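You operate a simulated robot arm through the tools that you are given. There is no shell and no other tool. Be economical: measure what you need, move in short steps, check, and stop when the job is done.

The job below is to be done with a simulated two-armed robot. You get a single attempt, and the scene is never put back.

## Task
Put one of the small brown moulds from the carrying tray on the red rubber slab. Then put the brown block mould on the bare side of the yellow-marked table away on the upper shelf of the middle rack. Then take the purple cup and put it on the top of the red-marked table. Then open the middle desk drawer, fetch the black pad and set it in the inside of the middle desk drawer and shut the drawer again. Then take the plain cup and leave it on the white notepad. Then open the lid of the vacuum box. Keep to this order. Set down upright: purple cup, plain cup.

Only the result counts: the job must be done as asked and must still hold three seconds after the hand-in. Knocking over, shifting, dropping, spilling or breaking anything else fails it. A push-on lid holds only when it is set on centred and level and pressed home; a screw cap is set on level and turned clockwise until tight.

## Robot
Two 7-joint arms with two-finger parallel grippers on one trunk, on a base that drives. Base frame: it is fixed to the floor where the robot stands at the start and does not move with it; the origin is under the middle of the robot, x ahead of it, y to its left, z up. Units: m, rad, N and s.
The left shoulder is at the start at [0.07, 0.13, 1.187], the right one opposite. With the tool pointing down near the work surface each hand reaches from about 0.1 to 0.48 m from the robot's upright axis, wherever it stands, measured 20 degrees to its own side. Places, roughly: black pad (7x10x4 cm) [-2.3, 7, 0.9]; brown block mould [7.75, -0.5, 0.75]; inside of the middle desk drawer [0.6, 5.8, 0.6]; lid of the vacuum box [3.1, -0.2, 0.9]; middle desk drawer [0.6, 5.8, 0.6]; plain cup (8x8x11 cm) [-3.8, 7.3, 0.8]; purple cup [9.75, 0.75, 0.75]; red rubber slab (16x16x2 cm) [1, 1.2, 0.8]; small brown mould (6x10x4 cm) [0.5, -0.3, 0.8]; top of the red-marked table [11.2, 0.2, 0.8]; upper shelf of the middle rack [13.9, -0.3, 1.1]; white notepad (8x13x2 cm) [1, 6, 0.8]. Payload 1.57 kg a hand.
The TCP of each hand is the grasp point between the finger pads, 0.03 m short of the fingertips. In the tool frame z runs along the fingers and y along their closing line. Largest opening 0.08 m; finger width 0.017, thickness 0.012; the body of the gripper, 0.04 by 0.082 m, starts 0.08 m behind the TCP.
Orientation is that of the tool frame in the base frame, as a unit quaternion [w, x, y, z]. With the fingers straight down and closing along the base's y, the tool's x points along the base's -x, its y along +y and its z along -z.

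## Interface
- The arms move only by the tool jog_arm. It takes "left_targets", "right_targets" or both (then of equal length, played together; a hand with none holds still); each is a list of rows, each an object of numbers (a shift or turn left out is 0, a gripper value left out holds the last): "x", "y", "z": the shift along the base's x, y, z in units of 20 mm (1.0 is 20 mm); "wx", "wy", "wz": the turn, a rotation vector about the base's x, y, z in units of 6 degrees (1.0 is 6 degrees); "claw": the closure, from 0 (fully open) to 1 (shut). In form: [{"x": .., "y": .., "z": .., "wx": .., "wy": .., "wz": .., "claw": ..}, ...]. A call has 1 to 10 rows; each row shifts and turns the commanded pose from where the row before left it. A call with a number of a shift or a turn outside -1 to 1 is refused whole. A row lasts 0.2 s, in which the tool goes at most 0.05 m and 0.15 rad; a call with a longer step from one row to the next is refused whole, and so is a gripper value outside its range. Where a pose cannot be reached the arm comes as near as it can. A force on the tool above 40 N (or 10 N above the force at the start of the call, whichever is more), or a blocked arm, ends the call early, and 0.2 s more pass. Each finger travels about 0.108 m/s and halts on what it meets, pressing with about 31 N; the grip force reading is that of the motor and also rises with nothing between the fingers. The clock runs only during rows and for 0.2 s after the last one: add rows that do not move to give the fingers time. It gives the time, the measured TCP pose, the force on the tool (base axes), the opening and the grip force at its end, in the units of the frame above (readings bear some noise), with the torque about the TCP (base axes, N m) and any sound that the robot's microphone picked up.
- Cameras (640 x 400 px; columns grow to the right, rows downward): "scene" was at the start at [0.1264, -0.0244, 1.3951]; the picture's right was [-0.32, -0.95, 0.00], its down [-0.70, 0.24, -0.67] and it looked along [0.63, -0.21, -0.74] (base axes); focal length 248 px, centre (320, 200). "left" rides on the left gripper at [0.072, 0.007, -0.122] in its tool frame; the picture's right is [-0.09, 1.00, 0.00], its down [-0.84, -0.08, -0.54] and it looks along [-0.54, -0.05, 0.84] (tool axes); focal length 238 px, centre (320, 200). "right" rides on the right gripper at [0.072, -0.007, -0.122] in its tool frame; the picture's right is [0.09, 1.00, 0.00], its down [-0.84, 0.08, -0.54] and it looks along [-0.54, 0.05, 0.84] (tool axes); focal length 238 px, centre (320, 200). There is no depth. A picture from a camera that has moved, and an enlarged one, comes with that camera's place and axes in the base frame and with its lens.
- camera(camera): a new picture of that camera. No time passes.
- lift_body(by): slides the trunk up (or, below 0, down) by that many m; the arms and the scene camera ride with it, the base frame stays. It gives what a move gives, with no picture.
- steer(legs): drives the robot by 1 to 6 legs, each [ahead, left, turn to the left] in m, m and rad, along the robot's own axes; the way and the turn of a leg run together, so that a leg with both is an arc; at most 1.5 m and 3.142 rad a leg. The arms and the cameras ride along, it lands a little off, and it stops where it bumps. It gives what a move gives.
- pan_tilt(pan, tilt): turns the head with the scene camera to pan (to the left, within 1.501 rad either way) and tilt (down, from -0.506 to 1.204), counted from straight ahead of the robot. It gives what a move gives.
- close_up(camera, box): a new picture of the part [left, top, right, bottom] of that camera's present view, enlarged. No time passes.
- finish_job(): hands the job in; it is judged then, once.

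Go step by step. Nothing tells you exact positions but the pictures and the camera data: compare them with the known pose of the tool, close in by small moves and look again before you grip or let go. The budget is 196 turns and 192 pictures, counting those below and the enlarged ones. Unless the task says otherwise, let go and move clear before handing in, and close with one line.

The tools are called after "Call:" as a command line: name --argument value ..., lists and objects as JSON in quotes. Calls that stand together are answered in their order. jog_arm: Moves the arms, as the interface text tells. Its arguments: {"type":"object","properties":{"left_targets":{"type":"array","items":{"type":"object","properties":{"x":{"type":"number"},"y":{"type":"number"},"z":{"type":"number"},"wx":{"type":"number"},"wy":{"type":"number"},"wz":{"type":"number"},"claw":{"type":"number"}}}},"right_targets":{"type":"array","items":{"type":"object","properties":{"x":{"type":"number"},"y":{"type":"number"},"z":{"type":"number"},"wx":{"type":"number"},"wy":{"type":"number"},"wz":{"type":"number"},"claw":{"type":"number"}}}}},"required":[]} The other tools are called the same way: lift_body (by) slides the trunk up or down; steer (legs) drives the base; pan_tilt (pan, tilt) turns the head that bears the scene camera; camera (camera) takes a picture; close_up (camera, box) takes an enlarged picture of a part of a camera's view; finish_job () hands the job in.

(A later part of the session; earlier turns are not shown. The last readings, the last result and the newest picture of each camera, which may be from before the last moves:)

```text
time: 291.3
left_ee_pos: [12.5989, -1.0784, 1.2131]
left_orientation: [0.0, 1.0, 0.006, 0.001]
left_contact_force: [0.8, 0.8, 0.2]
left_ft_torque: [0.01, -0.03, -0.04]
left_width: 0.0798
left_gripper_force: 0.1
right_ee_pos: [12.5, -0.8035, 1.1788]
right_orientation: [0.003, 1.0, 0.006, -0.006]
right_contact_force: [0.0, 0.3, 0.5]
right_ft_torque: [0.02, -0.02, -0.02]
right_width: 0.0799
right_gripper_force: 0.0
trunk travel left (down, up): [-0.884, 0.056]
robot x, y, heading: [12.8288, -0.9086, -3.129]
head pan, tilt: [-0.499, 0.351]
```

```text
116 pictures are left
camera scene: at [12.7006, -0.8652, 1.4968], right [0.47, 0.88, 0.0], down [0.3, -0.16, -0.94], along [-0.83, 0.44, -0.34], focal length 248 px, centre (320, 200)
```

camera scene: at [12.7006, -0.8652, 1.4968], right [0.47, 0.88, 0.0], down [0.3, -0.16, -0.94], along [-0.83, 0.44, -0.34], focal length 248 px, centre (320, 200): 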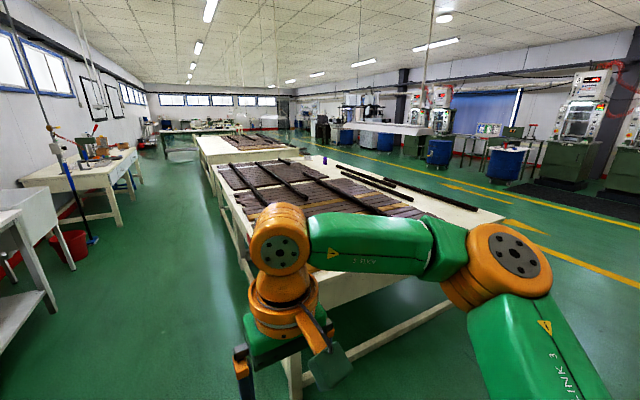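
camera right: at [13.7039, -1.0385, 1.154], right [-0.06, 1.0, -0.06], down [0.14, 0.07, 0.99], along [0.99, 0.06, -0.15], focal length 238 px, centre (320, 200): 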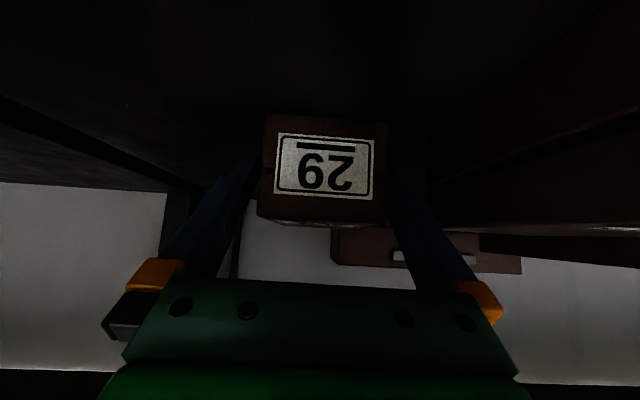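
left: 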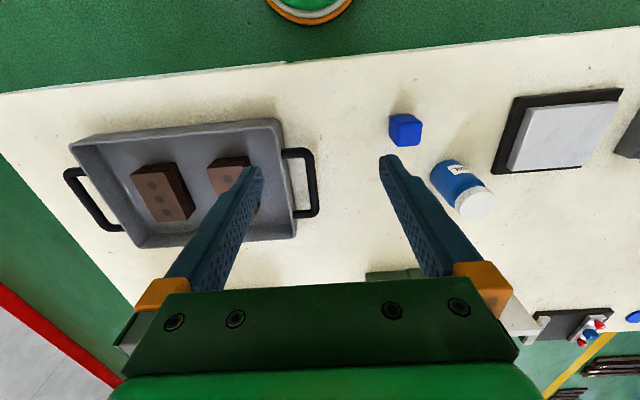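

Both halves of the long table are here. The purple cup is near its north edge, so I'll go around the east end to the north aisle and look at the markings.

Call:
jog_arm --right_targets '[{"x": 1}, {"x": 1}, {"x": 1}, {"x": 0.5}]'

Call:
steer --legs '[[0, -1.35, 0], [0, -1.35, 0]]'

Call:
pan_tilt --pan 0.5 --tilt 0.35

Call:
camera --camera "scene"

```text
time: 292.3
left_ee_pos: [12.6, -1.0784, 1.2133]
left_orientation: [0.0, 1.0, 0.006, 0.001]
left_contact_force: [0.7, 0.0, 0.2]
left_ft_torque: [-0.03, 0.01, 0.0]
left_width: 0.08
left_gripper_force: 0.2
right_ee_pos: [12.5705, -0.8046, 1.1788]
right_orientation: [0.003, 1.0, 0.007, -0.008]
right_contact_force: [0.5, -0.5, 0.1]
right_ft_torque: [-0.01, 0.03, 0.0]
right_width: 0.0798
right_gripper_force: 0.1
trunk travel left (down, up): [-0.884, 0.056]
robot x, y, heading: [12.8329, -0.9076, -3.128]
head pan, tilt: [-0.499, 0.351]
```

```text
time: 305.4
left_ee_pos: [12.6011, 1.6318, 1.2116]
left_orientation: [0.0, 1.0, 0.002, 0.001]
left_contact_force: [0.3, -0.8, -0.7]
left_ft_torque: [0.02, 0.01, -0.01]
left_width: 0.0802
left_gripper_force: 0.1
right_ee_pos: [12.5744, 1.9068, 1.1778]
right_orientation: [0.002, 1.0, 0.002, -0.006]
right_contact_force: [0.0, 0.3, 0.3]
right_ft_torque: [0.02, 0.0, 0.02]
right_width: 0.0799
right_gripper_force: 0.0
trunk travel left (down, up): [-0.884, 0.056]
robot x, y, heading: [12.8341, 1.7996, -3.139]
head pan, tilt: [-0.499, 0.351]
```

```text
time: 306.7
left_ee_pos: [12.6018, 1.633, 1.2136]
left_orientation: [0.0, 1.0, 0.002, 0.001]
left_contact_force: [-0.6, 0.8, -0.3]
left_ft_torque: [-0.01, -0.04, 0.01]
left_width: 0.0803
left_gripper_force: 0.1
right_ee_pos: [12.5751, 1.9064, 1.1782]
right_orientation: [0.004, 1.0, 0.001, -0.007]
right_contact_force: [-0.5, -0.7, 0.6]
right_ft_torque: [0.0, 0.05, -0.02]
right_width: 0.0803
right_gripper_force: 0.0
trunk travel left (down, up): [-0.884, 0.056]
robot x, y, heading: [12.8344, 1.8044, -3.136]
head pan, tilt: [0.499, 0.351]
```

```text
115 pictures are left
camera scene: at [12.7055, 1.7562, 1.4968], right [-0.48, 0.88, 0.0], down [0.3, 0.17, -0.94], along [-0.82, -0.45, -0.34], focal length 248 px, centre (320, 200)
```

scene: 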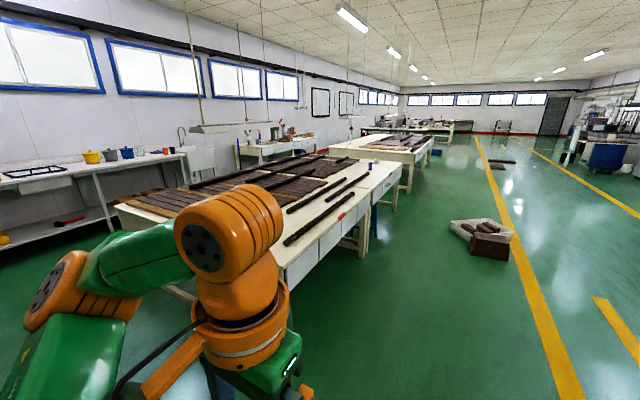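

The near (east) table bears the red mark on its north apron; the cup stands on the next one. I'll drive west along the north side and look.

Call:
steer --legs '[[1.3, 0, 0], [0.9, 0, 0], [0, 0, 1.56]]'

Call:
pan_tilt --pan 0 --tilt 0.6

Call:
camera --camera "scene"

Call:
pan_tilt --pan 0.8 --tilt 0.6

Call:
camera --camera "scene"

```text
time: 321.2
left_ee_pos: [10.8215, 1.5586, 1.2138]
left_orientation: [0.0, 0.715, 0.699, 0.001]
left_contact_force: [-0.5, 0.5, -0.4]
left_ft_torque: [0.0, -0.01, 0.02]
left_width: 0.0802
left_gripper_force: 0.1
right_ee_pos: [10.5465, 1.5405, 1.1782]
right_orientation: [0.007, 0.715, 0.699, -0.002]
right_contact_force: [0.1, -0.6, 0.3]
right_ft_torque: [0.0, -0.03, 0.01]
right_width: 0.08
right_gripper_force: 0.0
trunk travel left (down, up): [-0.884, 0.056]
robot x, y, heading: [10.6621, 1.799, -1.592]
head pan, tilt: [0.499, 0.351]
```

```text
time: 322.1
left_ee_pos: [10.8225, 1.5599, 1.2127]
left_orientation: [0.0, 0.715, 0.699, 0.001]
left_contact_force: [-0.5, -0.4, -0.5]
left_ft_torque: [0.02, 0.02, 0.04]
left_width: 0.0802
left_gripper_force: 0.1
right_ee_pos: [10.5472, 1.5403, 1.179]
right_orientation: [0.007, 0.715, 0.699, -0.003]
right_contact_force: [-0.6, -0.5, -0.6]
right_ft_torque: [-0.01, 0.01, 0.0]
right_width: 0.0799
right_gripper_force: 0.0
trunk travel left (down, up): [-0.884, 0.056]
robot x, y, heading: [10.6583, 1.7995, -1.594]
head pan, tilt: [0.0, 0.6]
```

```text
114 pictures are left
camera scene: at [10.6593, 1.6606, 1.4741], right [-1.0, 0.02, 0.0], down [0.01, 0.56, -0.83], along [-0.02, -0.83, -0.56], focal length 248 px, centre (320, 200)
```

scene: 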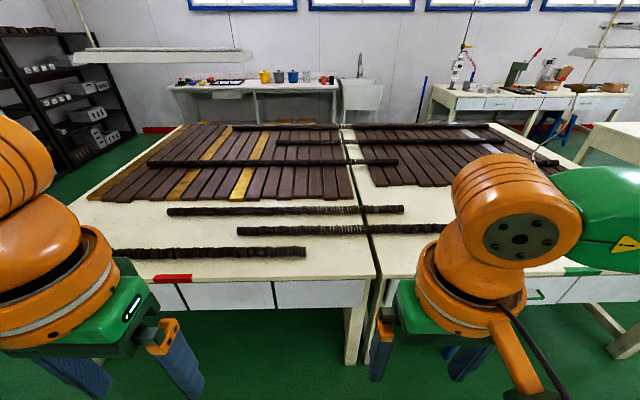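

```text
time: 323.3
left_ee_pos: [10.8223, 1.5588, 1.2121]
left_orientation: [0.0, 0.716, 0.698, 0.001]
left_contact_force: [-0.2, 0.2, -0.4]
left_ft_torque: [0.02, 0.02, 0.03]
left_width: 0.0804
left_gripper_force: 0.2
right_ee_pos: [10.5466, 1.5397, 1.1789]
right_orientation: [0.006, 0.715, 0.699, -0.002]
right_contact_force: [-0.2, 0.6, -0.8]
right_ft_torque: [0.0, 0.01, -0.02]
right_width: 0.0799
right_gripper_force: 0.1
trunk travel left (down, up): [-0.884, 0.056]
robot x, y, heading: [10.659, 1.7969, -1.588]
head pan, tilt: [0.799, 0.6]
```

```text
113 pictures are left
camera scene: at [10.7229, 1.6858, 1.474], right [-0.71, -0.7, 0.0], down [-0.4, 0.4, -0.83], along [0.58, -0.59, -0.56], focal length 248 px, centre (320, 200)
```

scene: 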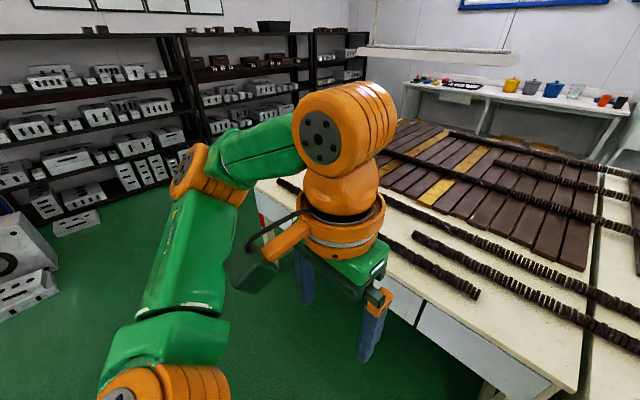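

The free spot on the red table is near (10.58, 0.98), between its west seam and the rods. Now I'll strafe to the cup.

Call:
steer --legs '[[0.35, 0, 0.018], [0, -0.8, 0]]'

Call:
pan_tilt --pan -0.3 --tilt 0.8

Call:
camera --camera "scene"

```text
time: 329.3
left_ee_pos: [10.0472, 1.2117, 1.2127]
left_orientation: [-0.001, 0.707, 0.707, 0.001]
left_contact_force: [0.3, -0.6, 0.1]
left_ft_torque: [-0.01, 0.0, 0.0]
left_width: 0.08
left_gripper_force: 0.0
right_ee_pos: [9.7728, 1.1873, 1.1773]
right_orientation: [0.006, 0.708, 0.706, -0.003]
right_contact_force: [0.7, 0.1, -0.5]
right_ft_torque: [-0.03, 0.01, -0.03]
right_width: 0.0801
right_gripper_force: 0.1
trunk travel left (down, up): [-0.884, 0.056]
robot x, y, heading: [9.8787, 1.448, -1.574]
head pan, tilt: [0.799, 0.6]
```

```text
time: 330.7
left_ee_pos: [10.0467, 1.2117, 1.2138]
left_orientation: [0.0, 0.708, 0.706, 0.001]
left_contact_force: [0.0, 0.1, -0.1]
left_ft_torque: [0.03, -0.02, -0.04]
left_width: 0.0801
left_gripper_force: 0.0
right_ee_pos: [9.772, 1.1863, 1.1796]
right_orientation: [0.005, 0.707, 0.707, -0.002]
right_contact_force: [-0.7, -0.3, -0.3]
right_ft_torque: [0.02, 0.0, 0.0]
right_width: 0.0803
right_gripper_force: 0.0
trunk travel left (down, up): [-0.884, 0.056]
robot x, y, heading: [9.8795, 1.4483, -1.574]
head pan, tilt: [-0.3, 0.799]
```

```text
112 pictures are left
camera scene: at [9.8577, 1.321, 1.4572], right [-0.96, 0.3, 0.0], down [0.21, 0.68, -0.7], along [-0.21, -0.67, -0.72], focal length 248 px, centre (320, 200)
```

scene: 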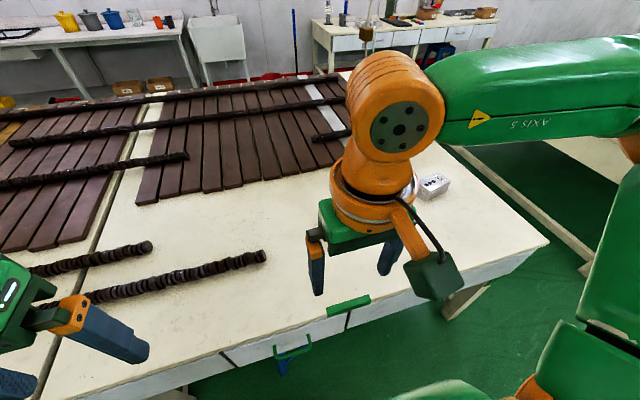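

The hand hides the cup. Looking through the right hand camera.

Call:
camera --camera "right"

Call:
camera --camera "left"

```text
111 pictures are left
camera right: at [9.7643, 1.2603, 1.3003], right [1.0, 0.09, 0.01], down [0.07, -0.83, 0.55], along [0.05, -0.55, -0.83], focal length 238 px, centre (320, 200)
```

right: 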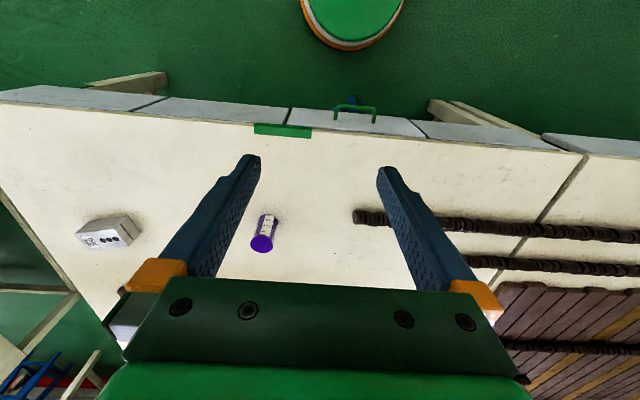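

```text
110 pictures are left
camera left: at [10.0542, 1.2848, 1.3348], right [1.0, -0.09, 0.0], down [-0.08, -0.84, 0.54], along [-0.05, -0.54, -0.84], focal length 238 px, centre (320, 200)
```

left: 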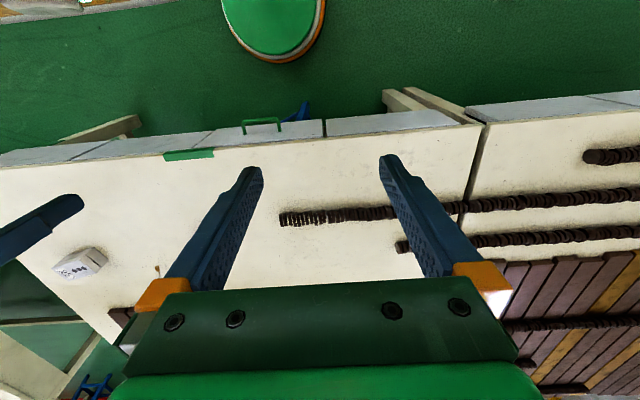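

The cup stands at about (9.655, 0.83), roughly 6 cm wide and 11 cm tall. I'll drive closer, lower the trunk and pitch the right hand ~40° forward.

Call:
steer --legs '[[0.15, -0.08, 0]]'

Call:
lift_body --by -0.17

Call:
jog_arm --right_targets '[{"wx": -1}, {"wx": -1}, {"wx": -1}, {"wx": -1}, {"wx": -1}, {"wx": -1}, {"wx": -0.7}, {}]'

Call:
camera --camera "right"

Call:
camera --camera "scene"

```text
time: 332.1
left_ee_pos: [9.9699, 1.065, 1.2128]
left_orientation: [0.0, 0.707, 0.708, -0.001]
left_contact_force: [-0.1, -0.2, 0.4]
left_ft_torque: [-0.03, 0.04, -0.02]
left_width: 0.0803
left_gripper_force: 0.2
right_ee_pos: [9.6941, 1.0376, 1.1788]
right_orientation: [0.008, 0.706, 0.708, -0.004]
right_contact_force: [0.4, 0.0, -0.1]
right_ft_torque: [0.01, 0.0, 0.0]
right_width: 0.0799
right_gripper_force: 0.1
trunk travel left (down, up): [-0.884, 0.056]
robot x, y, heading: [9.8, 1.296, -1.567]
head pan, tilt: [-0.3, 0.799]
```

```text
time: 334.1
left_ee_pos: [9.9676, 1.061, 1.0423]
left_orientation: [0.0, 0.707, 0.707, 0.001]
left_contact_force: [-0.2, 0.2, -0.6]
left_ft_torque: [0.01, 0.01, 0.0]
left_width: 0.0798
left_gripper_force: 0.0
right_ee_pos: [9.6925, 1.0362, 1.0083]
right_orientation: [0.008, 0.706, 0.708, -0.002]
right_contact_force: [-0.4, 0.3, 1.3]
right_ft_torque: [0.02, 0.0, -0.02]
right_width: 0.0799
right_gripper_force: 0.0
trunk travel left (down, up): [-0.714, 0.226]
robot x, y, heading: [9.7989, 1.2968, -1.571]
head pan, tilt: [-0.3, 0.799]
```

```text
time: 335.9
left_ee_pos: [9.9663, 1.0622, 1.0435]
left_orientation: [-0.001, 0.707, 0.707, 0.001]
left_contact_force: [0.0, 0.0, 0.1]
left_ft_torque: [0.02, 0.03, 0.02]
left_width: 0.0802
left_gripper_force: 0.0
right_ee_pos: [9.7137, 1.0141, 1.0426]
right_orientation: [0.25, 0.661, 0.663, -0.246]
right_contact_force: [-0.7, -0.9, -0.8]
right_ft_torque: [0.03, 0.0, 0.03]
right_width: 0.08
right_gripper_force: 0.1
right hand out of reach, approached as far as the arm can: row 5, 6, 7
trunk travel left (down, up): [-0.714, 0.226]
robot x, y, heading: [9.8014, 1.2936, -1.57]
head pan, tilt: [-0.3, 0.799]
```

```text
109 pictures are left
camera right: at [9.7066, 1.1475, 1.0885], right [1.0, 0.07, -0.06], down [0.08, -0.28, 0.96], along [0.06, -0.96, -0.28], focal length 238 px, centre (320, 200)
```

right: 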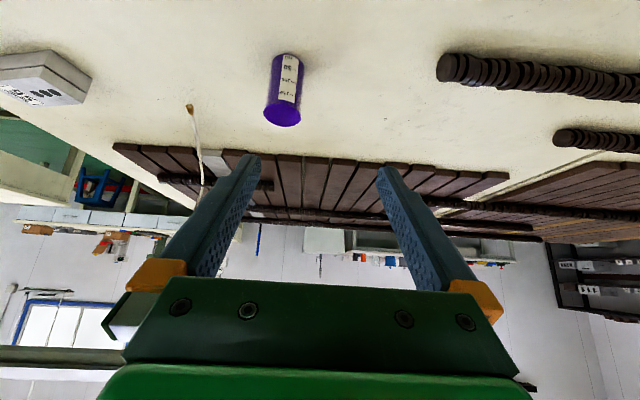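

```text
108 pictures are left
camera scene: at [9.778, 1.17, 1.2872], right [-0.96, 0.29, 0.0], down [0.21, 0.69, -0.7], along [-0.2, -0.67, -0.72], focal length 248 px, centre (320, 200)
```

scene: 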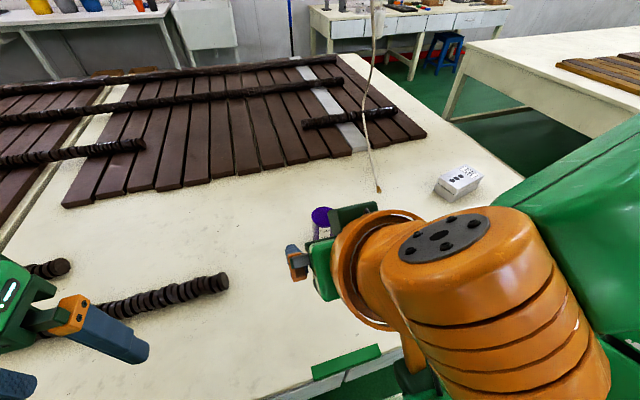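

The cup is at about (9.659, 0.825), rim z ≈ 0.86. I'll move to a pre-grasp point behind and above it along the finger direction.

Call:
jog_arm --right_targets '[{"x": -0.39, "y": -0.79, "z": -0.95}, {"x": -0.39, "y": -0.79, "z": -0.95}, {"x": -0.39, "y": -0.79, "z": -0.95}, {"x": -0.39, "y": -0.79, "z": -0.95}, {"x": -0.39, "y": -0.79, "z": -0.95}, {"x": -0.39, "y": -0.79, "z": -0.95}, {"x": -0.39, "y": -0.79, "z": -0.95}, {}]'

Call:
camera --camera "right"

Call:
camera --camera "scene"

```text
time: 337.6
left_ee_pos: [9.9671, 1.0615, 1.0438]
left_orientation: [-0.001, 0.706, 0.708, 0.0]
left_contact_force: [0.4, -0.4, 0.8]
left_ft_torque: [0.0, 0.01, -0.01]
left_width: 0.0798
left_gripper_force: 0.1
right_ee_pos: [9.6674, 0.8927, 0.918]
right_orientation: [0.25, 0.66, 0.664, -0.246]
right_contact_force: [-0.2, 0.3, 0.2]
right_ft_torque: [-0.02, 0.0, -0.05]
right_width: 0.0802
right_gripper_force: 0.1
right hand out of reach, approached as far as the arm can: row 1, 2
trunk travel left (down, up): [-0.714, 0.226]
robot x, y, heading: [9.801, 1.2969, -1.567]
head pan, tilt: [-0.3, 0.799]
```

```text
107 pictures are left
camera right: at [9.6593, 1.0262, 0.9646], right [1.0, 0.08, -0.06], down [0.08, -0.28, 0.96], along [0.06, -0.96, -0.28], focal length 238 px, centre (320, 200)
```

right: 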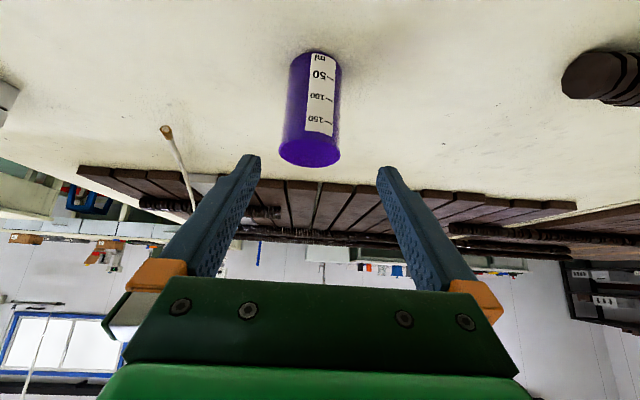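

```text
106 pictures are left
camera scene: at [9.7781, 1.17, 1.2872], right [-0.96, 0.29, 0.0], down [0.21, 0.69, -0.7], along [-0.2, -0.67, -0.72], focal length 248 px, centre (320, 200)
```

scene: 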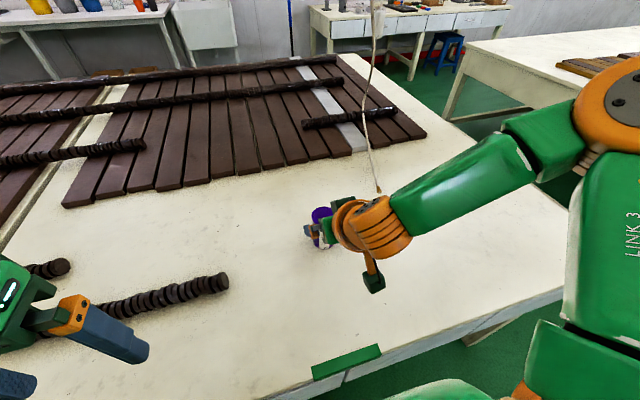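

Aligned with the cup at (9.659, 0.814). Advancing along the finger direction.

Call:
jog_arm --right_targets '[{"x": -0.07, "y": -0.66, "z": -0.92}, {"x": -0.07, "y": -0.66, "z": -0.92}, {"x": -0.07, "y": -0.66, "z": -0.92}, {"x": -0.07, "y": -0.66, "z": -0.92}, {"x": -0.07, "y": -0.66, "z": -0.9}, {}]'

Call:
camera --camera "right"

Call:
close_up --camera "scene" --box '[260, 160, 420, 320]'

```text
time: 339.1
left_ee_pos: [9.9674, 1.0601, 1.0436]
left_orientation: [-0.001, 0.706, 0.708, 0.001]
left_contact_force: [0.8, 1.0, -0.6]
left_ft_torque: [0.03, 0.03, 0.02]
left_width: 0.0802
left_gripper_force: 0.1
right_ee_pos: [9.6451, 0.8335, 0.8437]
right_orientation: [0.249, 0.661, 0.664, -0.245]
right_contact_force: [-0.4, -0.6, 0.0]
right_ft_torque: [-0.01, 0.0, 0.01]
right_width: 0.0801
right_gripper_force: 0.0
right hand out of reach, approached as far as the arm can: row 4, 5
trunk travel left (down, up): [-0.714, 0.226]
robot x, y, heading: [9.8039, 1.2979, -1.575]
head pan, tilt: [-0.3, 0.799]
```

```text
105 pictures are left
camera right: at [9.6367, 0.9673, 0.8887], right [1.0, 0.08, -0.06], down [0.08, -0.28, 0.96], along [0.06, -0.96, -0.28], focal length 238 px, centre (320, 200)
```

right: 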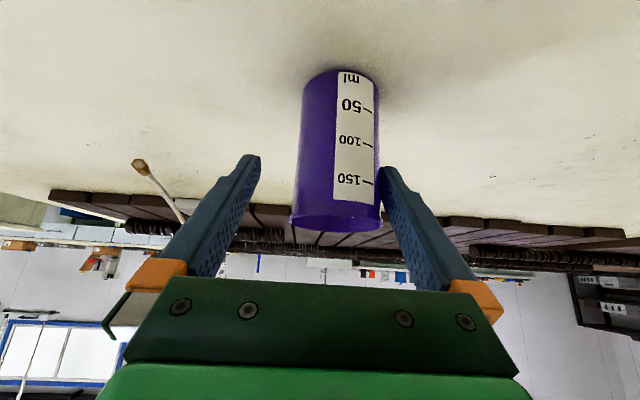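

```text
2.50 times, centred on (340, 240) of scene
camera zoom: at [9.7781, 1.1696, 1.2872], right [-0.96, 0.29, 0.0], down [0.21, 0.69, -0.7], along [-0.2, -0.67, -0.72], focal length 621 px, centre (270, 100)
```

zoom: 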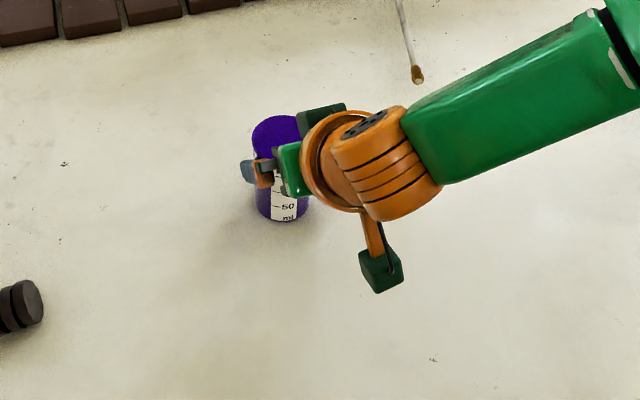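

The arm reached its limit and drifted sideways. I'll back off along the approach, recentre, and drive 5 cm closer.

Call:
jog_arm --right_targets '[{"y": 0.66, "z": 0.92}, {"y": 0.66, "z": 0.92}, {"y": 0.66, "z": 0.92}, {"x": 0.6, "y": 0.8, "z": 0.3}, {"y": 1}, {}]'

Call:
steer --legs '[[0.05, 0, 0]]'

Call:
camera --camera "right"

```text
time: 340.4
left_ee_pos: [9.967, 1.0604, 1.0437]
left_orientation: [-0.001, 0.707, 0.707, 0.001]
left_contact_force: [-0.3, 0.3, -0.2]
left_ft_torque: [0.02, -0.03, 0.03]
left_width: 0.0801
left_gripper_force: 0.1
right_ee_pos: [9.6564, 0.9099, 0.9033]
right_orientation: [0.249, 0.661, 0.664, -0.245]
right_contact_force: [0.2, -0.2, 0.0]
right_ft_torque: [-0.02, -0.01, 0.0]
right_width: 0.08
right_gripper_force: 0.0
trunk travel left (down, up): [-0.714, 0.226]
robot x, y, heading: [9.7973, 1.2969, -1.569]
head pan, tilt: [-0.3, 0.799]
```

```text
time: 341.4
left_ee_pos: [9.9687, 1.0153, 1.0446]
left_orientation: [0.001, 0.706, 0.708, 0.0]
left_contact_force: [0.0, 0.6, 0.6]
left_ft_torque: [-0.05, -0.04, 0.02]
left_width: 0.0803
left_gripper_force: 0.0
right_ee_pos: [9.6583, 0.8635, 0.904]
right_orientation: [0.251, 0.66, 0.664, -0.246]
right_contact_force: [0.3, 0.5, 0.4]
right_ft_torque: [-0.03, 0.03, 0.01]
right_width: 0.0799
right_gripper_force: 0.0
trunk travel left (down, up): [-0.714, 0.226]
robot x, y, heading: [9.8005, 1.2448, -1.568]
head pan, tilt: [-0.3, 0.799]
```

```text
103 pictures are left
camera right: at [9.6497, 0.9974, 0.9498], right [1.0, 0.08, -0.06], down [0.08, -0.27, 0.96], along [0.06, -0.96, -0.28], focal length 238 px, centre (320, 200)
```

right: 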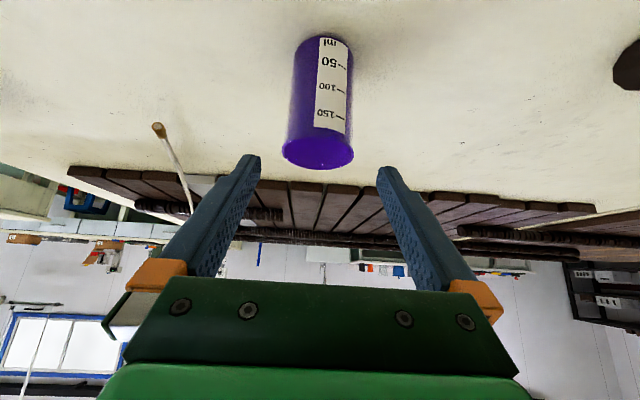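

Well aligned now. I'll lower the trunk 5 cm, then advance the rest with the arm.

Call:
lift_body --by -0.05

Call:
jog_arm --right_targets '[{"y": -0.6, "z": -0.55}, {"y": -0.6, "z": -0.55}, {"y": -0.6, "z": -0.55}, {"y": -0.6, "z": -0.55}, {}]'

Call:
camera --camera "right"

```text
time: 342.3
left_ee_pos: [9.9674, 1.0121, 0.9935]
left_orientation: [0.0, 0.706, 0.708, 0.001]
left_contact_force: [0.1, 0.3, -0.2]
left_ft_torque: [-0.03, -0.05, 0.01]
left_width: 0.0802
left_gripper_force: 0.1
right_ee_pos: [9.6575, 0.86, 0.8531]
right_orientation: [0.25, 0.661, 0.664, -0.245]
right_contact_force: [-0.5, 0.0, -0.1]
right_ft_torque: [0.01, -0.03, 0.0]
right_width: 0.0799
right_gripper_force: 0.0
trunk travel left (down, up): [-0.664, 0.276]
robot x, y, heading: [9.8019, 1.2441, -1.567]
head pan, tilt: [-0.3, 0.799]
```

```text
time: 343.5
left_ee_pos: [9.968, 1.0108, 0.9936]
left_orientation: [0.0, 0.706, 0.708, 0.001]
left_contact_force: [1.0, -0.8, -1.3]
left_ft_torque: [0.01, -0.02, -0.02]
left_width: 0.0798
left_gripper_force: 0.1
right_ee_pos: [9.6573, 0.8128, 0.8085]
right_orientation: [0.249, 0.661, 0.664, -0.245]
right_contact_force: [0.3, 0.2, -0.2]
right_ft_torque: [-0.02, -0.03, 0.0]
right_width: 0.0801
right_gripper_force: 0.0
trunk travel left (down, up): [-0.664, 0.276]
robot x, y, heading: [9.8008, 1.2461, -1.57]
head pan, tilt: [-0.3, 0.799]
```

```text
102 pictures are left
camera right: at [9.6489, 0.9472, 0.8543], right [1.0, 0.08, -0.06], down [0.08, -0.28, 0.96], along [0.06, -0.96, -0.28], focal length 238 px, centre (320, 200)
```

right: 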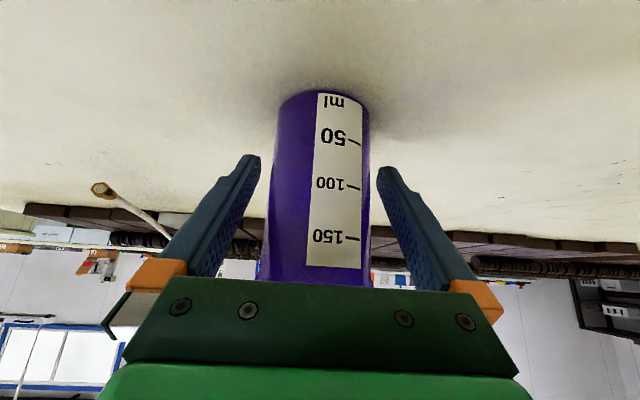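

The cup is between the fingers. Gripping and lifting with the trunk.

Call:
jog_arm --right_targets '[{"claw": 1}, {"claw": 1}, {"claw": 1}, {"claw": 1}]'

Call:
lift_body --by 0.1

Call:
camera --camera "right"

```text
time: 344.5
left_ee_pos: [9.9664, 1.0116, 0.9935]
left_orientation: [0.0, 0.707, 0.707, 0.002]
left_contact_force: [-0.2, -0.4, 0.2]
left_ft_torque: [-0.01, -0.03, 0.01]
left_width: 0.0802
left_gripper_force: 0.1
right_ee_pos: [9.6574, 0.8132, 0.8088]
right_orientation: [0.249, 0.661, 0.664, -0.244]
right_contact_force: [-0.2, -0.1, 0.0]
right_ft_torque: [-0.01, 0.03, -0.01]
right_width: 0.0548
right_gripper_force: 30.9
trunk travel left (down, up): [-0.664, 0.276]
robot x, y, heading: [9.801, 1.2477, -1.573]
head pan, tilt: [-0.3, 0.799]
```

```text
time: 345.8
left_ee_pos: [9.9678, 1.011, 1.0928]
left_orientation: [0.0, 0.707, 0.708, 0.002]
left_contact_force: [0.0, -0.5, -0.5]
left_ft_torque: [0.02, 0.02, 0.03]
left_width: 0.08
left_gripper_force: 0.0
right_ee_pos: [9.6559, 0.8122, 0.9089]
right_orientation: [0.25, 0.66, 0.665, -0.245]
right_contact_force: [-0.9, 0.8, -0.3]
right_ft_torque: [0.0, 0.0, 0.0]
right_width: 0.0549
right_gripper_force: 31.3
trunk travel left (down, up): [-0.764, 0.176]
robot x, y, heading: [9.8, 1.2469, -1.568]
head pan, tilt: [-0.3, 0.799]
```

```text
101 pictures are left
camera right: at [9.6489, 0.947, 0.9543], right [1.0, 0.08, -0.06], down [0.08, -0.28, 0.96], along [0.06, -0.96, -0.28], focal length 238 px, centre (320, 200)
```

right: 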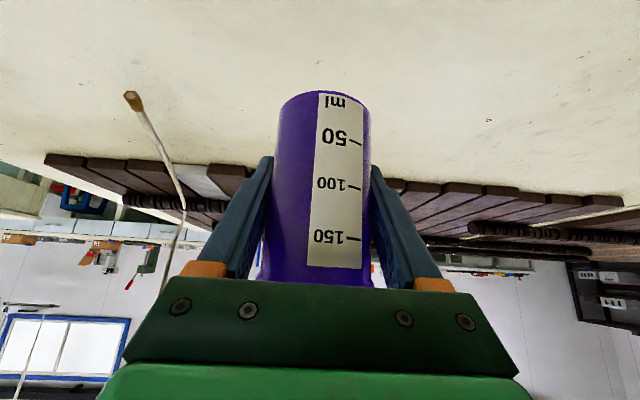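

Held. I'll back off, strafe east 0.93 and approach the free spot on the red table.

Call:
steer --legs '[[-0.3, 0, 0], [0, 0.93, 0]]'

Call:
pan_tilt --pan -0.3 --tilt 0.9

Call:
camera --camera "scene"

Call:
camera --camera "right"

```text
time: 352.3
left_ee_pos: [10.8959, 1.3028, 1.0928]
left_orientation: [0.0, 0.71, 0.705, 0.001]
left_contact_force: [-0.4, 0.6, 0.1]
left_ft_torque: [0.03, 0.02, 0.01]
left_width: 0.0803
left_gripper_force: 0.1
right_ee_pos: [10.584, 1.1071, 0.9094]
right_orientation: [0.248, 0.663, 0.662, -0.246]
right_contact_force: [-0.3, 0.0, 0.4]
right_ft_torque: [0.04, 0.03, -0.02]
right_width: 0.0551
right_gripper_force: 30.9
trunk travel left (down, up): [-0.764, 0.176]
robot x, y, heading: [10.7276, 1.542, -1.577]
head pan, tilt: [-0.3, 0.799]
```

```text
time: 353.0
left_ee_pos: [10.897, 1.3026, 1.094]
left_orientation: [0.001, 0.709, 0.705, 0.001]
left_contact_force: [1.4, 0.4, -0.4]
left_ft_torque: [0.03, 0.01, 0.0]
left_width: 0.08
left_gripper_force: 0.1
right_ee_pos: [10.5838, 1.1072, 0.9087]
right_orientation: [0.248, 0.663, 0.662, -0.246]
right_contact_force: [-0.5, 0.2, 0.4]
right_ft_torque: [0.0, 0.0, -0.03]
right_width: 0.0549
right_gripper_force: 30.8
trunk travel left (down, up): [-0.764, 0.176]
robot x, y, heading: [10.7336, 1.5392, -1.576]
head pan, tilt: [-0.3, 0.901]
```

```text
100 pictures are left
camera scene: at [10.7094, 1.4171, 1.3293], right [-0.95, 0.3, 0.0], down [0.24, 0.75, -0.62], along [-0.19, -0.59, -0.78], focal length 248 px, centre (320, 200)
```

scene: 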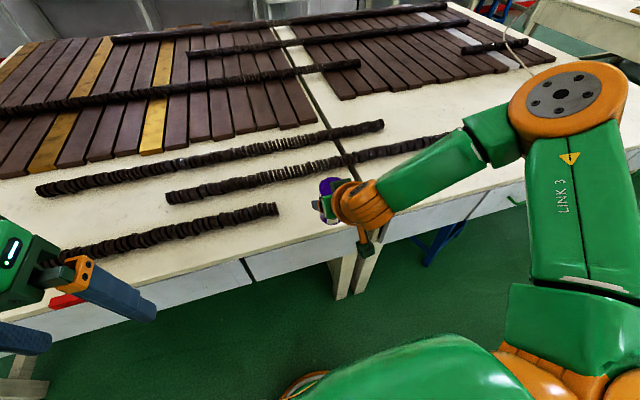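

```text
99 pictures are left
camera right: at [10.5774, 1.2408, 0.9543], right [1.0, 0.07, -0.06], down [0.07, -0.28, 0.96], along [0.05, -0.96, -0.28], focal length 238 px, centre (320, 200)
```

right: 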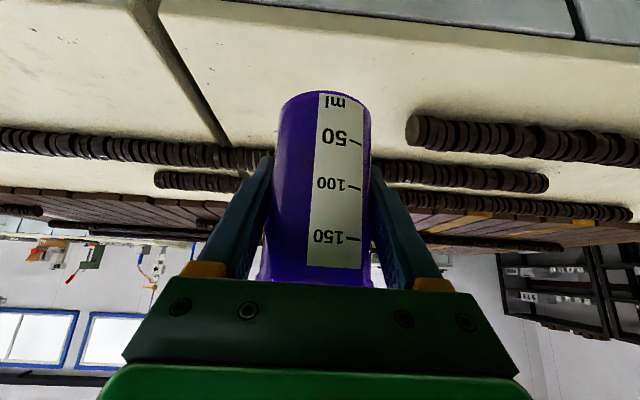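

The free area is x 10.43–10.69, y 0.86–1.08. I'll advance 0.13 and lower over (10.57, 0.977).

Call:
steer --legs '[[0.13, -0.015, 0]]'

Call:
lift_body --by -0.085

Call:
camera --camera "right"

Call:
close_up --camera "scene" --box '[240, 160, 420, 300]'

```text
time: 354.3
left_ee_pos: [10.8801, 1.1715, 1.0939]
left_orientation: [0.0, 0.709, 0.705, -0.001]
left_contact_force: [-0.2, -0.4, -0.4]
left_ft_torque: [-0.01, 0.0, -0.02]
left_width: 0.0802
left_gripper_force: 0.0
right_ee_pos: [10.5692, 0.9754, 0.9105]
right_orientation: [0.249, 0.663, 0.661, -0.248]
right_contact_force: [0.3, 0.6, -0.1]
right_ft_torque: [-0.03, -0.02, 0.02]
right_width: 0.055
right_gripper_force: 30.9
trunk travel left (down, up): [-0.764, 0.176]
robot x, y, heading: [10.7179, 1.4069, -1.579]
head pan, tilt: [-0.3, 0.901]
```

```text
time: 355.5
left_ee_pos: [10.8805, 1.1698, 1.0089]
left_orientation: [0.0, 0.71, 0.705, 0.001]
left_contact_force: [0.3, -0.3, -0.8]
left_ft_torque: [-0.04, 0.0, -0.04]
left_width: 0.0797
left_gripper_force: 0.1
right_ee_pos: [10.5679, 0.9739, 0.8228]
right_orientation: [0.248, 0.664, 0.66, -0.247]
right_contact_force: [0.1, -0.7, -0.2]
right_ft_torque: [-0.02, -0.04, 0.02]
right_width: 0.055
right_gripper_force: 30.9
trunk travel left (down, up): [-0.679, 0.261]
robot x, y, heading: [10.7135, 1.4062, -1.582]
head pan, tilt: [-0.3, 0.901]
```

```text
98 pictures are left
camera right: at [10.5612, 1.1085, 0.8693], right [1.0, 0.07, -0.06], down [0.07, -0.28, 0.96], along [0.05, -0.96, -0.28], focal length 238 px, centre (320, 200)
```

right: 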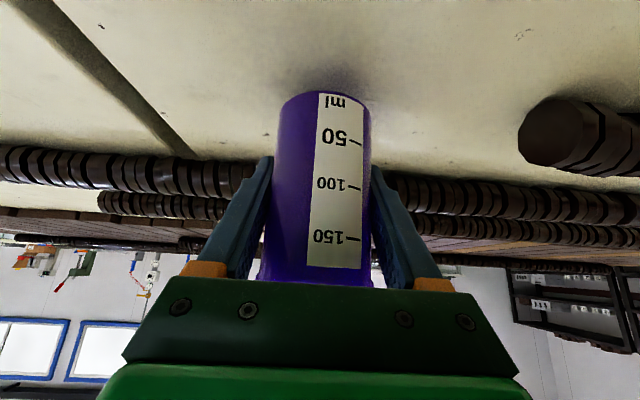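

```text
2.86 times, centred on (330, 230) of scene
camera zoom: at [10.6934, 1.2846, 1.2442], right [-0.95, 0.3, 0.0], down [0.24, 0.75, -0.62], along [-0.19, -0.59, -0.78], focal length 710 px, centre (291, 114)
```

zoom: 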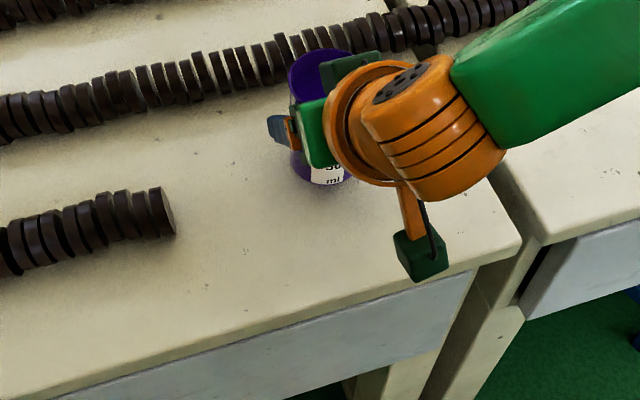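

The spot is free. Lowering the last centimetre.

Call:
lift_body --by -0.011

Call:
lift_body --by -0.003

```text
time: 356.1
left_ee_pos: [10.8809, 1.1703, 0.9983]
left_orientation: [0.0, 0.709, 0.705, 0.001]
left_contact_force: [-0.7, -0.2, 0.8]
left_ft_torque: [-0.04, 0.0, 0.04]
left_width: 0.0803
left_gripper_force: 0.1
right_ee_pos: [10.5693, 0.9744, 0.8127]
right_orientation: [0.248, 0.664, 0.661, -0.246]
right_contact_force: [0.4, 1.0, -0.6]
right_ft_torque: [0.01, -0.02, 0.0]
right_width: 0.0549
right_gripper_force: 31.6
trunk travel left (down, up): [-0.668, 0.272]
robot x, y, heading: [10.7136, 1.405, -1.573]
head pan, tilt: [-0.3, 0.901]
```

```text
time: 356.6
left_ee_pos: [10.8814, 1.1692, 0.9944]
left_orientation: [0.0, 0.71, 0.705, 0.001]
left_contact_force: [-0.9, -0.7, -0.5]
left_ft_torque: [-0.01, 0.02, 0.02]
left_width: 0.08
left_gripper_force: 0.1
right_ee_pos: [10.5673, 0.9735, 0.8093]
right_orientation: [0.248, 0.664, 0.661, -0.246]
right_contact_force: [0.0, 0.2, -0.7]
right_ft_torque: [0.0, 0.04, 0.01]
right_width: 0.0548
right_gripper_force: 30.9
trunk travel left (down, up): [-0.665, 0.275]
robot x, y, heading: [10.7178, 1.4085, -1.576]
head pan, tilt: [-0.3, 0.901]
```

Call:
lift_body --by -0.002

Call:
close_up --camera "right" --box '[220, 60, 420, 180]'

```text
time: 357.1
left_ee_pos: [10.8807, 1.1703, 0.9922]
left_orientation: [0.0, 0.71, 0.704, 0.0]
left_contact_force: [-0.3, -0.7, -0.2]
left_ft_torque: [-0.01, 0.0, 0.03]
left_width: 0.0799
left_gripper_force: 0.0
right_ee_pos: [10.5674, 0.9752, 0.8088]
right_orientation: [0.248, 0.664, 0.66, -0.248]
right_contact_force: [-1.5, -2.1, 5.2]
right_ft_torque: [0.0, 0.12, 0.04]
right_width: 0.0551
right_gripper_force: 31.0
trunk travel left (down, up): [-0.663, 0.277]
robot x, y, heading: [10.7152, 1.4044, -1.579]
head pan, tilt: [-0.3, 0.901]
```

```text
3.20 times, centred on (320, 120) of right
camera zoom: at [10.5614, 1.1087, 0.8539], right [1.0, 0.07, -0.06], down [0.07, -0.27, 0.96], along [0.05, -0.96, -0.28], focal length 763 px, centre (320, 456)
```

zoom: 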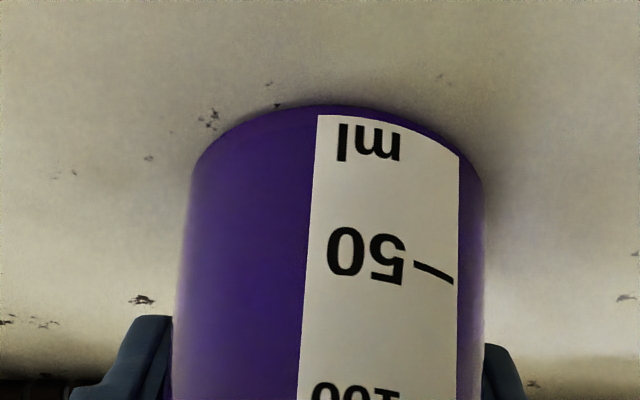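

It touches down. I'll release and withdraw along the approach direction.

Call:
jog_arm --right_targets '[{"claw": 0}, {}, {}, {"y": 0.6, "z": 0.7}, {"y": 0.6, "z": 0.7}, {"y": 0.6, "z": 0.7}, {"y": 0.6, "z": 0.7}, {"y": 0.6, "z": 0.7}, {"y": 0.6, "z": 0.7}, {"y": 0.6, "z": 0.7}]'

Call:
camera --camera "right"

```text
time: 359.4
left_ee_pos: [10.8806, 1.1702, 0.9921]
left_orientation: [-0.001, 0.71, 0.704, 0.001]
left_contact_force: [-0.6, 0.6, 1.2]
left_ft_torque: [0.02, -0.02, -0.01]
left_width: 0.0799
left_gripper_force: 0.1
right_ee_pos: [10.5733, 1.0373, 0.9097]
right_orientation: [0.248, 0.664, 0.661, -0.247]
right_contact_force: [0.3, -0.1, 0.4]
right_ft_torque: [0.03, 0.02, 0.0]
right_width: 0.0802
right_gripper_force: 0.0
right hand out of reach, approached as far as the arm can: row 8, 9, 10
trunk travel left (down, up): [-0.663, 0.277]
robot x, y, heading: [10.717, 1.4063, -1.579]
head pan, tilt: [-0.3, 0.901]
```

```text
95 pictures are left
camera right: at [10.5675, 1.1711, 0.9556], right [1.0, 0.07, -0.06], down [0.07, -0.28, 0.96], along [0.05, -0.96, -0.28], focal length 238 px, centre (320, 200)
```

right: 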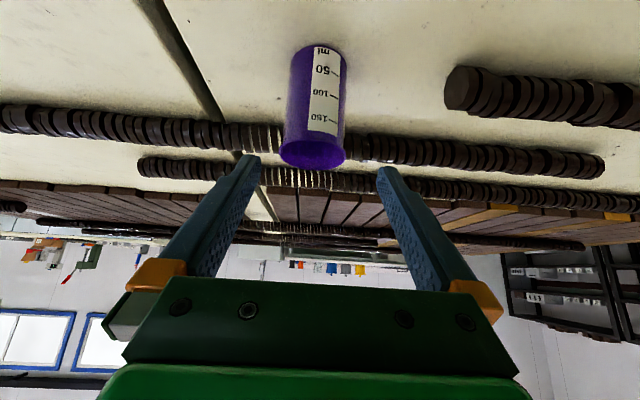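

The purple cup stands on the red table. I'll restore the hand, back off a little and head west along the aisle.

Call:
jog_arm --right_targets '[{"wx": 1, "z": 0.5}, {"wx": 1, "z": 0.5}, {"wx": 1, "z": 0.5}, {"wx": 1, "z": 0.5}, {"wx": 1}, {"wx": 1}, {"wx": 0.7}, {"y": 0.5}, {"y": 0.5}]'

Call:
lift_body --by 0.15

Call:
camera --camera "scene"

Call:
steer --legs '[[-0.1, 0, 0], [0, 0, -1.563]]'

```text
time: 361.4
left_ee_pos: [10.8806, 1.1692, 0.9928]
left_orientation: [0.0, 0.71, 0.704, 0.001]
left_contact_force: [0.2, 0.1, -0.6]
left_ft_torque: [0.01, -0.01, 0.0]
left_width: 0.0798
left_gripper_force: 0.0
right_ee_pos: [10.5736, 1.0563, 0.949]
right_orientation: [0.004, 0.709, 0.705, -0.004]
right_contact_force: [0.2, 0.6, 0.0]
right_ft_torque: [0.03, -0.01, 0.0]
right_width: 0.0799
right_gripper_force: 0.1
trunk travel left (down, up): [-0.663, 0.277]
robot x, y, heading: [10.7171, 1.4064, -1.576]
head pan, tilt: [-0.3, 0.901]
```

```text
time: 363.1
left_ee_pos: [10.8798, 1.1704, 1.1422]
left_orientation: [0.0, 0.71, 0.704, 0.001]
left_contact_force: [-0.1, -0.5, 0.2]
left_ft_torque: [-0.03, -0.01, -0.04]
left_width: 0.08
left_gripper_force: 0.1
right_ee_pos: [10.5737, 1.0548, 1.0997]
right_orientation: [0.004, 0.709, 0.705, -0.004]
right_contact_force: [-0.5, 0.2, 0.1]
right_ft_torque: [-0.01, -0.02, -0.01]
right_width: 0.0801
right_gripper_force: 0.1
trunk travel left (down, up): [-0.813, 0.127]
robot x, y, heading: [10.7091, 1.4062, -1.575]
head pan, tilt: [-0.3, 0.901]
```

```text
94 pictures are left
camera scene: at [10.6935, 1.2846, 1.3782], right [-0.95, 0.3, 0.0], down [0.24, 0.75, -0.62], along [-0.19, -0.59, -0.78], focal length 248 px, centre (320, 200)
```

scene: 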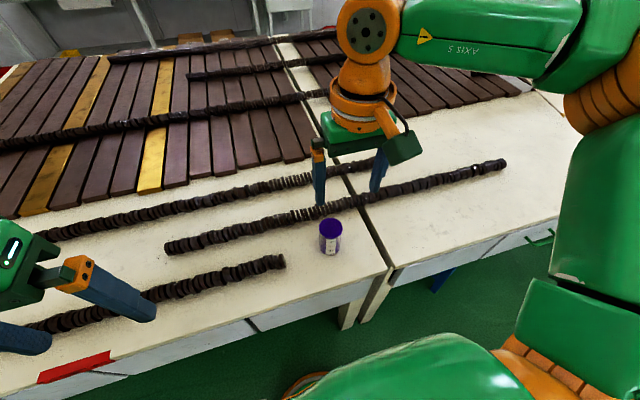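

```text
time: 368.0
left_ee_pos: [10.4826, 1.3375, 1.1421]
left_orientation: [0.0, 1.0, 0.002, 0.001]
left_contact_force: [0.2, -0.3, 0.4]
left_ft_torque: [0.0, -0.02, 0.0]
left_width: 0.0802
left_gripper_force: 0.0
right_ee_pos: [10.3648, 1.6424, 1.0987]
right_orientation: [0.0, 1.0, 0.004, -0.006]
right_contact_force: [0.7, -0.2, 0.3]
right_ft_torque: [0.02, 0.02, 0.0]
right_width: 0.0798
right_gripper_force: 0.1
trunk travel left (down, up): [-0.813, 0.127]
robot x, y, heading: [10.7166, 1.5034, -3.136]
head pan, tilt: [-0.3, 0.901]
```

Cup confirmed upright. Driving west.

Call:
steer --legs '[[1.2, 0.08, 0], [1.2, 0, 0], [1.5, -0.45, 0], [1.5, 0, 0], [1.5, 0, 0]]'

Call:
pan_tilt --pan 0 --tilt 0.3

Call:
camera --camera "scene"

```text
refused: leg 3 is longer than a leg can be; nothing moved
```

```text
time: 369.0
left_ee_pos: [10.4823, 1.3364, 1.142]
left_orientation: [0.001, 1.0, 0.001, 0.002]
left_contact_force: [0.9, 0.8, -0.1]
left_ft_torque: [0.02, -0.01, -0.01]
left_width: 0.0801
left_gripper_force: 0.1
right_ee_pos: [10.3645, 1.6415, 1.0991]
right_orientation: [0.0, 1.0, 0.004, -0.006]
right_contact_force: [0.1, 0.1, -0.5]
right_ft_torque: [0.0, 0.02, 0.01]
right_width: 0.0799
right_gripper_force: 0.1
trunk travel left (down, up): [-0.813, 0.127]
robot x, y, heading: [10.7192, 1.5097, -3.132]
head pan, tilt: [0.0, 0.3]
```

```text
93 pictures are left
camera scene: at [10.5739, 1.5051, 1.4304], right [0.0, 1.0, 0.0], down [0.3, 0.0, -0.95], along [-0.95, 0.0, -0.3], focal length 248 px, centre (320, 200)
```

scene: 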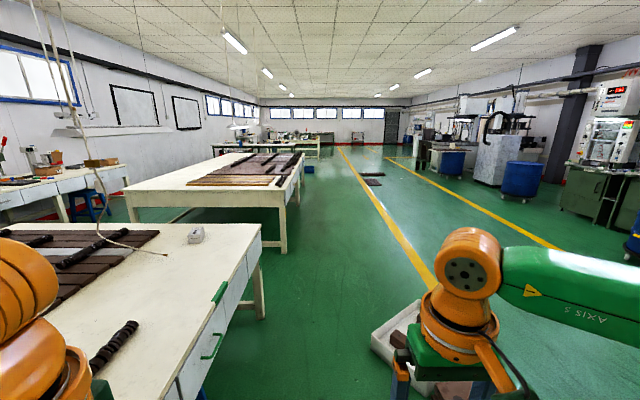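

Call:
steer --legs '[[1.2, 0.1, 0], [1.2, 0, 0], [1.4, -0.45, 0], [1.5, 0, 0], [1.5, 0, 0]]'

Call:
camera --camera "scene"

```text
time: 402.1
left_ee_pos: [3.6196, 1.6985, 1.1419]
left_orientation: [0.001, 1.0, 0.007, 0.001]
left_contact_force: [-0.5, 0.8, 0.8]
left_ft_torque: [-0.01, 0.02, -0.01]
left_width: 0.0802
left_gripper_force: 0.1
right_ee_pos: [3.4971, 2.0024, 1.1]
right_orientation: [0.0, 1.0, 0.009, -0.007]
right_contact_force: [-0.4, 0.7, -0.9]
right_ft_torque: [0.01, -0.01, 0.01]
right_width: 0.0799
right_gripper_force: 0.0
trunk travel left (down, up): [-0.813, 0.127]
robot x, y, heading: [3.8496, 1.8679, -3.124]
head pan, tilt: [0.0, 0.3]
```

```text
92 pictures are left
camera scene: at [3.7095, 1.8679, 1.4306], right [-0.02, 1.0, 0.0], down [0.3, 0.0, -0.96], along [-0.96, -0.02, -0.3], focal length 248 px, centre (320, 200)
```

scene: 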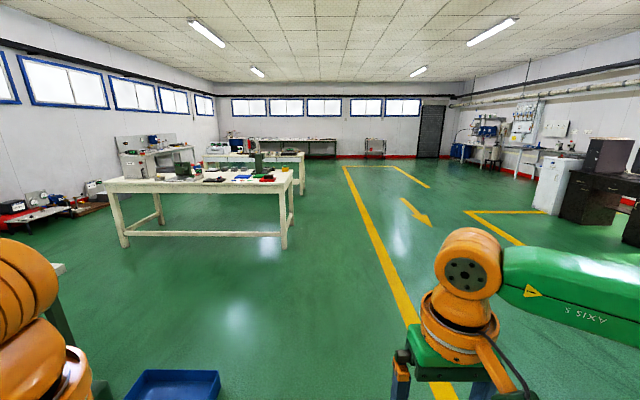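

The desk is ahead right. Continue to x ≈ 0.8, y ≈ 2.4, then turn north.

Call:
steer --legs '[[1.4, -0.2, 0], [1.4, -0.3, 0], [0, 0, -1.588], [1.4, 0, 0]]'

Call:
camera --camera "scene"

Call:
pan_tilt --pan 0.9 --tilt 0.25

Call:
camera --camera "scene"

```text
time: 426.2
left_ee_pos: [0.9264, 3.9297, 1.1419]
left_orientation: [-0.001, -0.704, 0.711, 0.0]
left_contact_force: [0.2, -0.4, -0.3]
left_ft_torque: [0.02, 0.01, -0.02]
left_width: 0.0801
left_gripper_force: 0.0
right_ee_pos: [1.2338, 4.0442, 1.0986]
right_orientation: [0.005, -0.704, 0.71, 0.004]
right_contact_force: [-0.3, 0.7, -0.4]
right_ft_torque: [-0.02, 0.0, -0.04]
right_width: 0.08
right_gripper_force: 0.0
trunk travel left (down, up): [-0.813, 0.127]
robot x, y, heading: [1.0932, 3.6942, 1.565]
head pan, tilt: [0.0, 0.3]
```

```text
91 pictures are left
camera scene: at [1.094, 3.8387, 1.4306], right [1.0, -0.01, 0.0], down [0.0, -0.3, -0.96], along [0.01, 0.96, -0.3], focal length 248 px, centre (320, 200)
```

scene: 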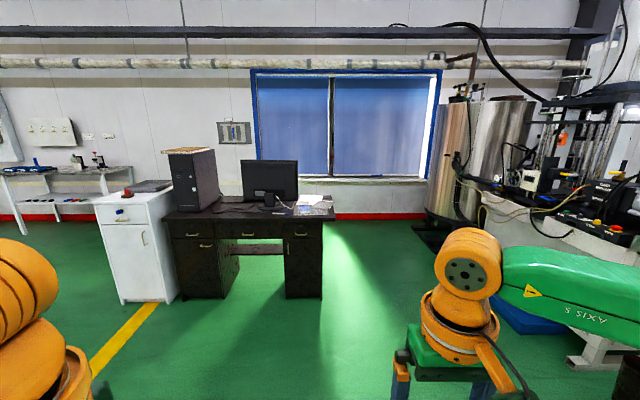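

```text
time: 427.4
left_ee_pos: [0.9273, 3.9326, 1.1422]
left_orientation: [-0.002, -0.703, 0.711, 0.001]
left_contact_force: [-0.4, 0.3, -0.1]
left_ft_torque: [0.0, 0.02, 0.01]
left_width: 0.08
left_gripper_force: 0.0
right_ee_pos: [1.2331, 4.0441, 1.098]
right_orientation: [0.005, -0.705, 0.709, 0.005]
right_contact_force: [-1.4, -0.4, -0.5]
right_ft_torque: [0.04, 0.0, 0.02]
right_width: 0.08
right_gripper_force: 0.0
trunk travel left (down, up): [-0.813, 0.127]
robot x, y, heading: [1.0886, 3.6942, 1.558]
head pan, tilt: [0.901, 0.25]
```

```text
90 pictures are left
camera scene: at [1.0207, 3.8047, 1.4352], right [0.63, 0.78, 0.0], down [0.19, -0.16, -0.97], along [-0.75, 0.61, -0.25], focal length 248 px, centre (320, 200)
```

scene: 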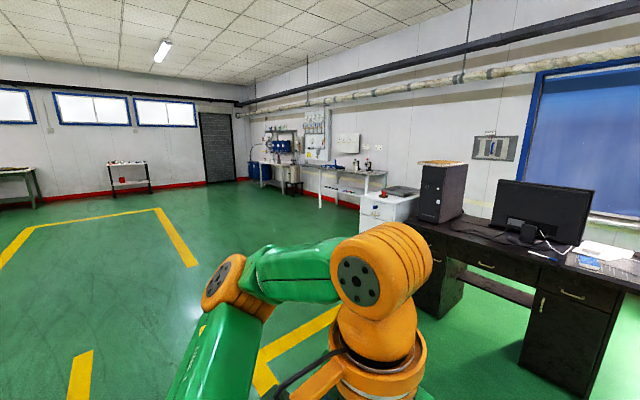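

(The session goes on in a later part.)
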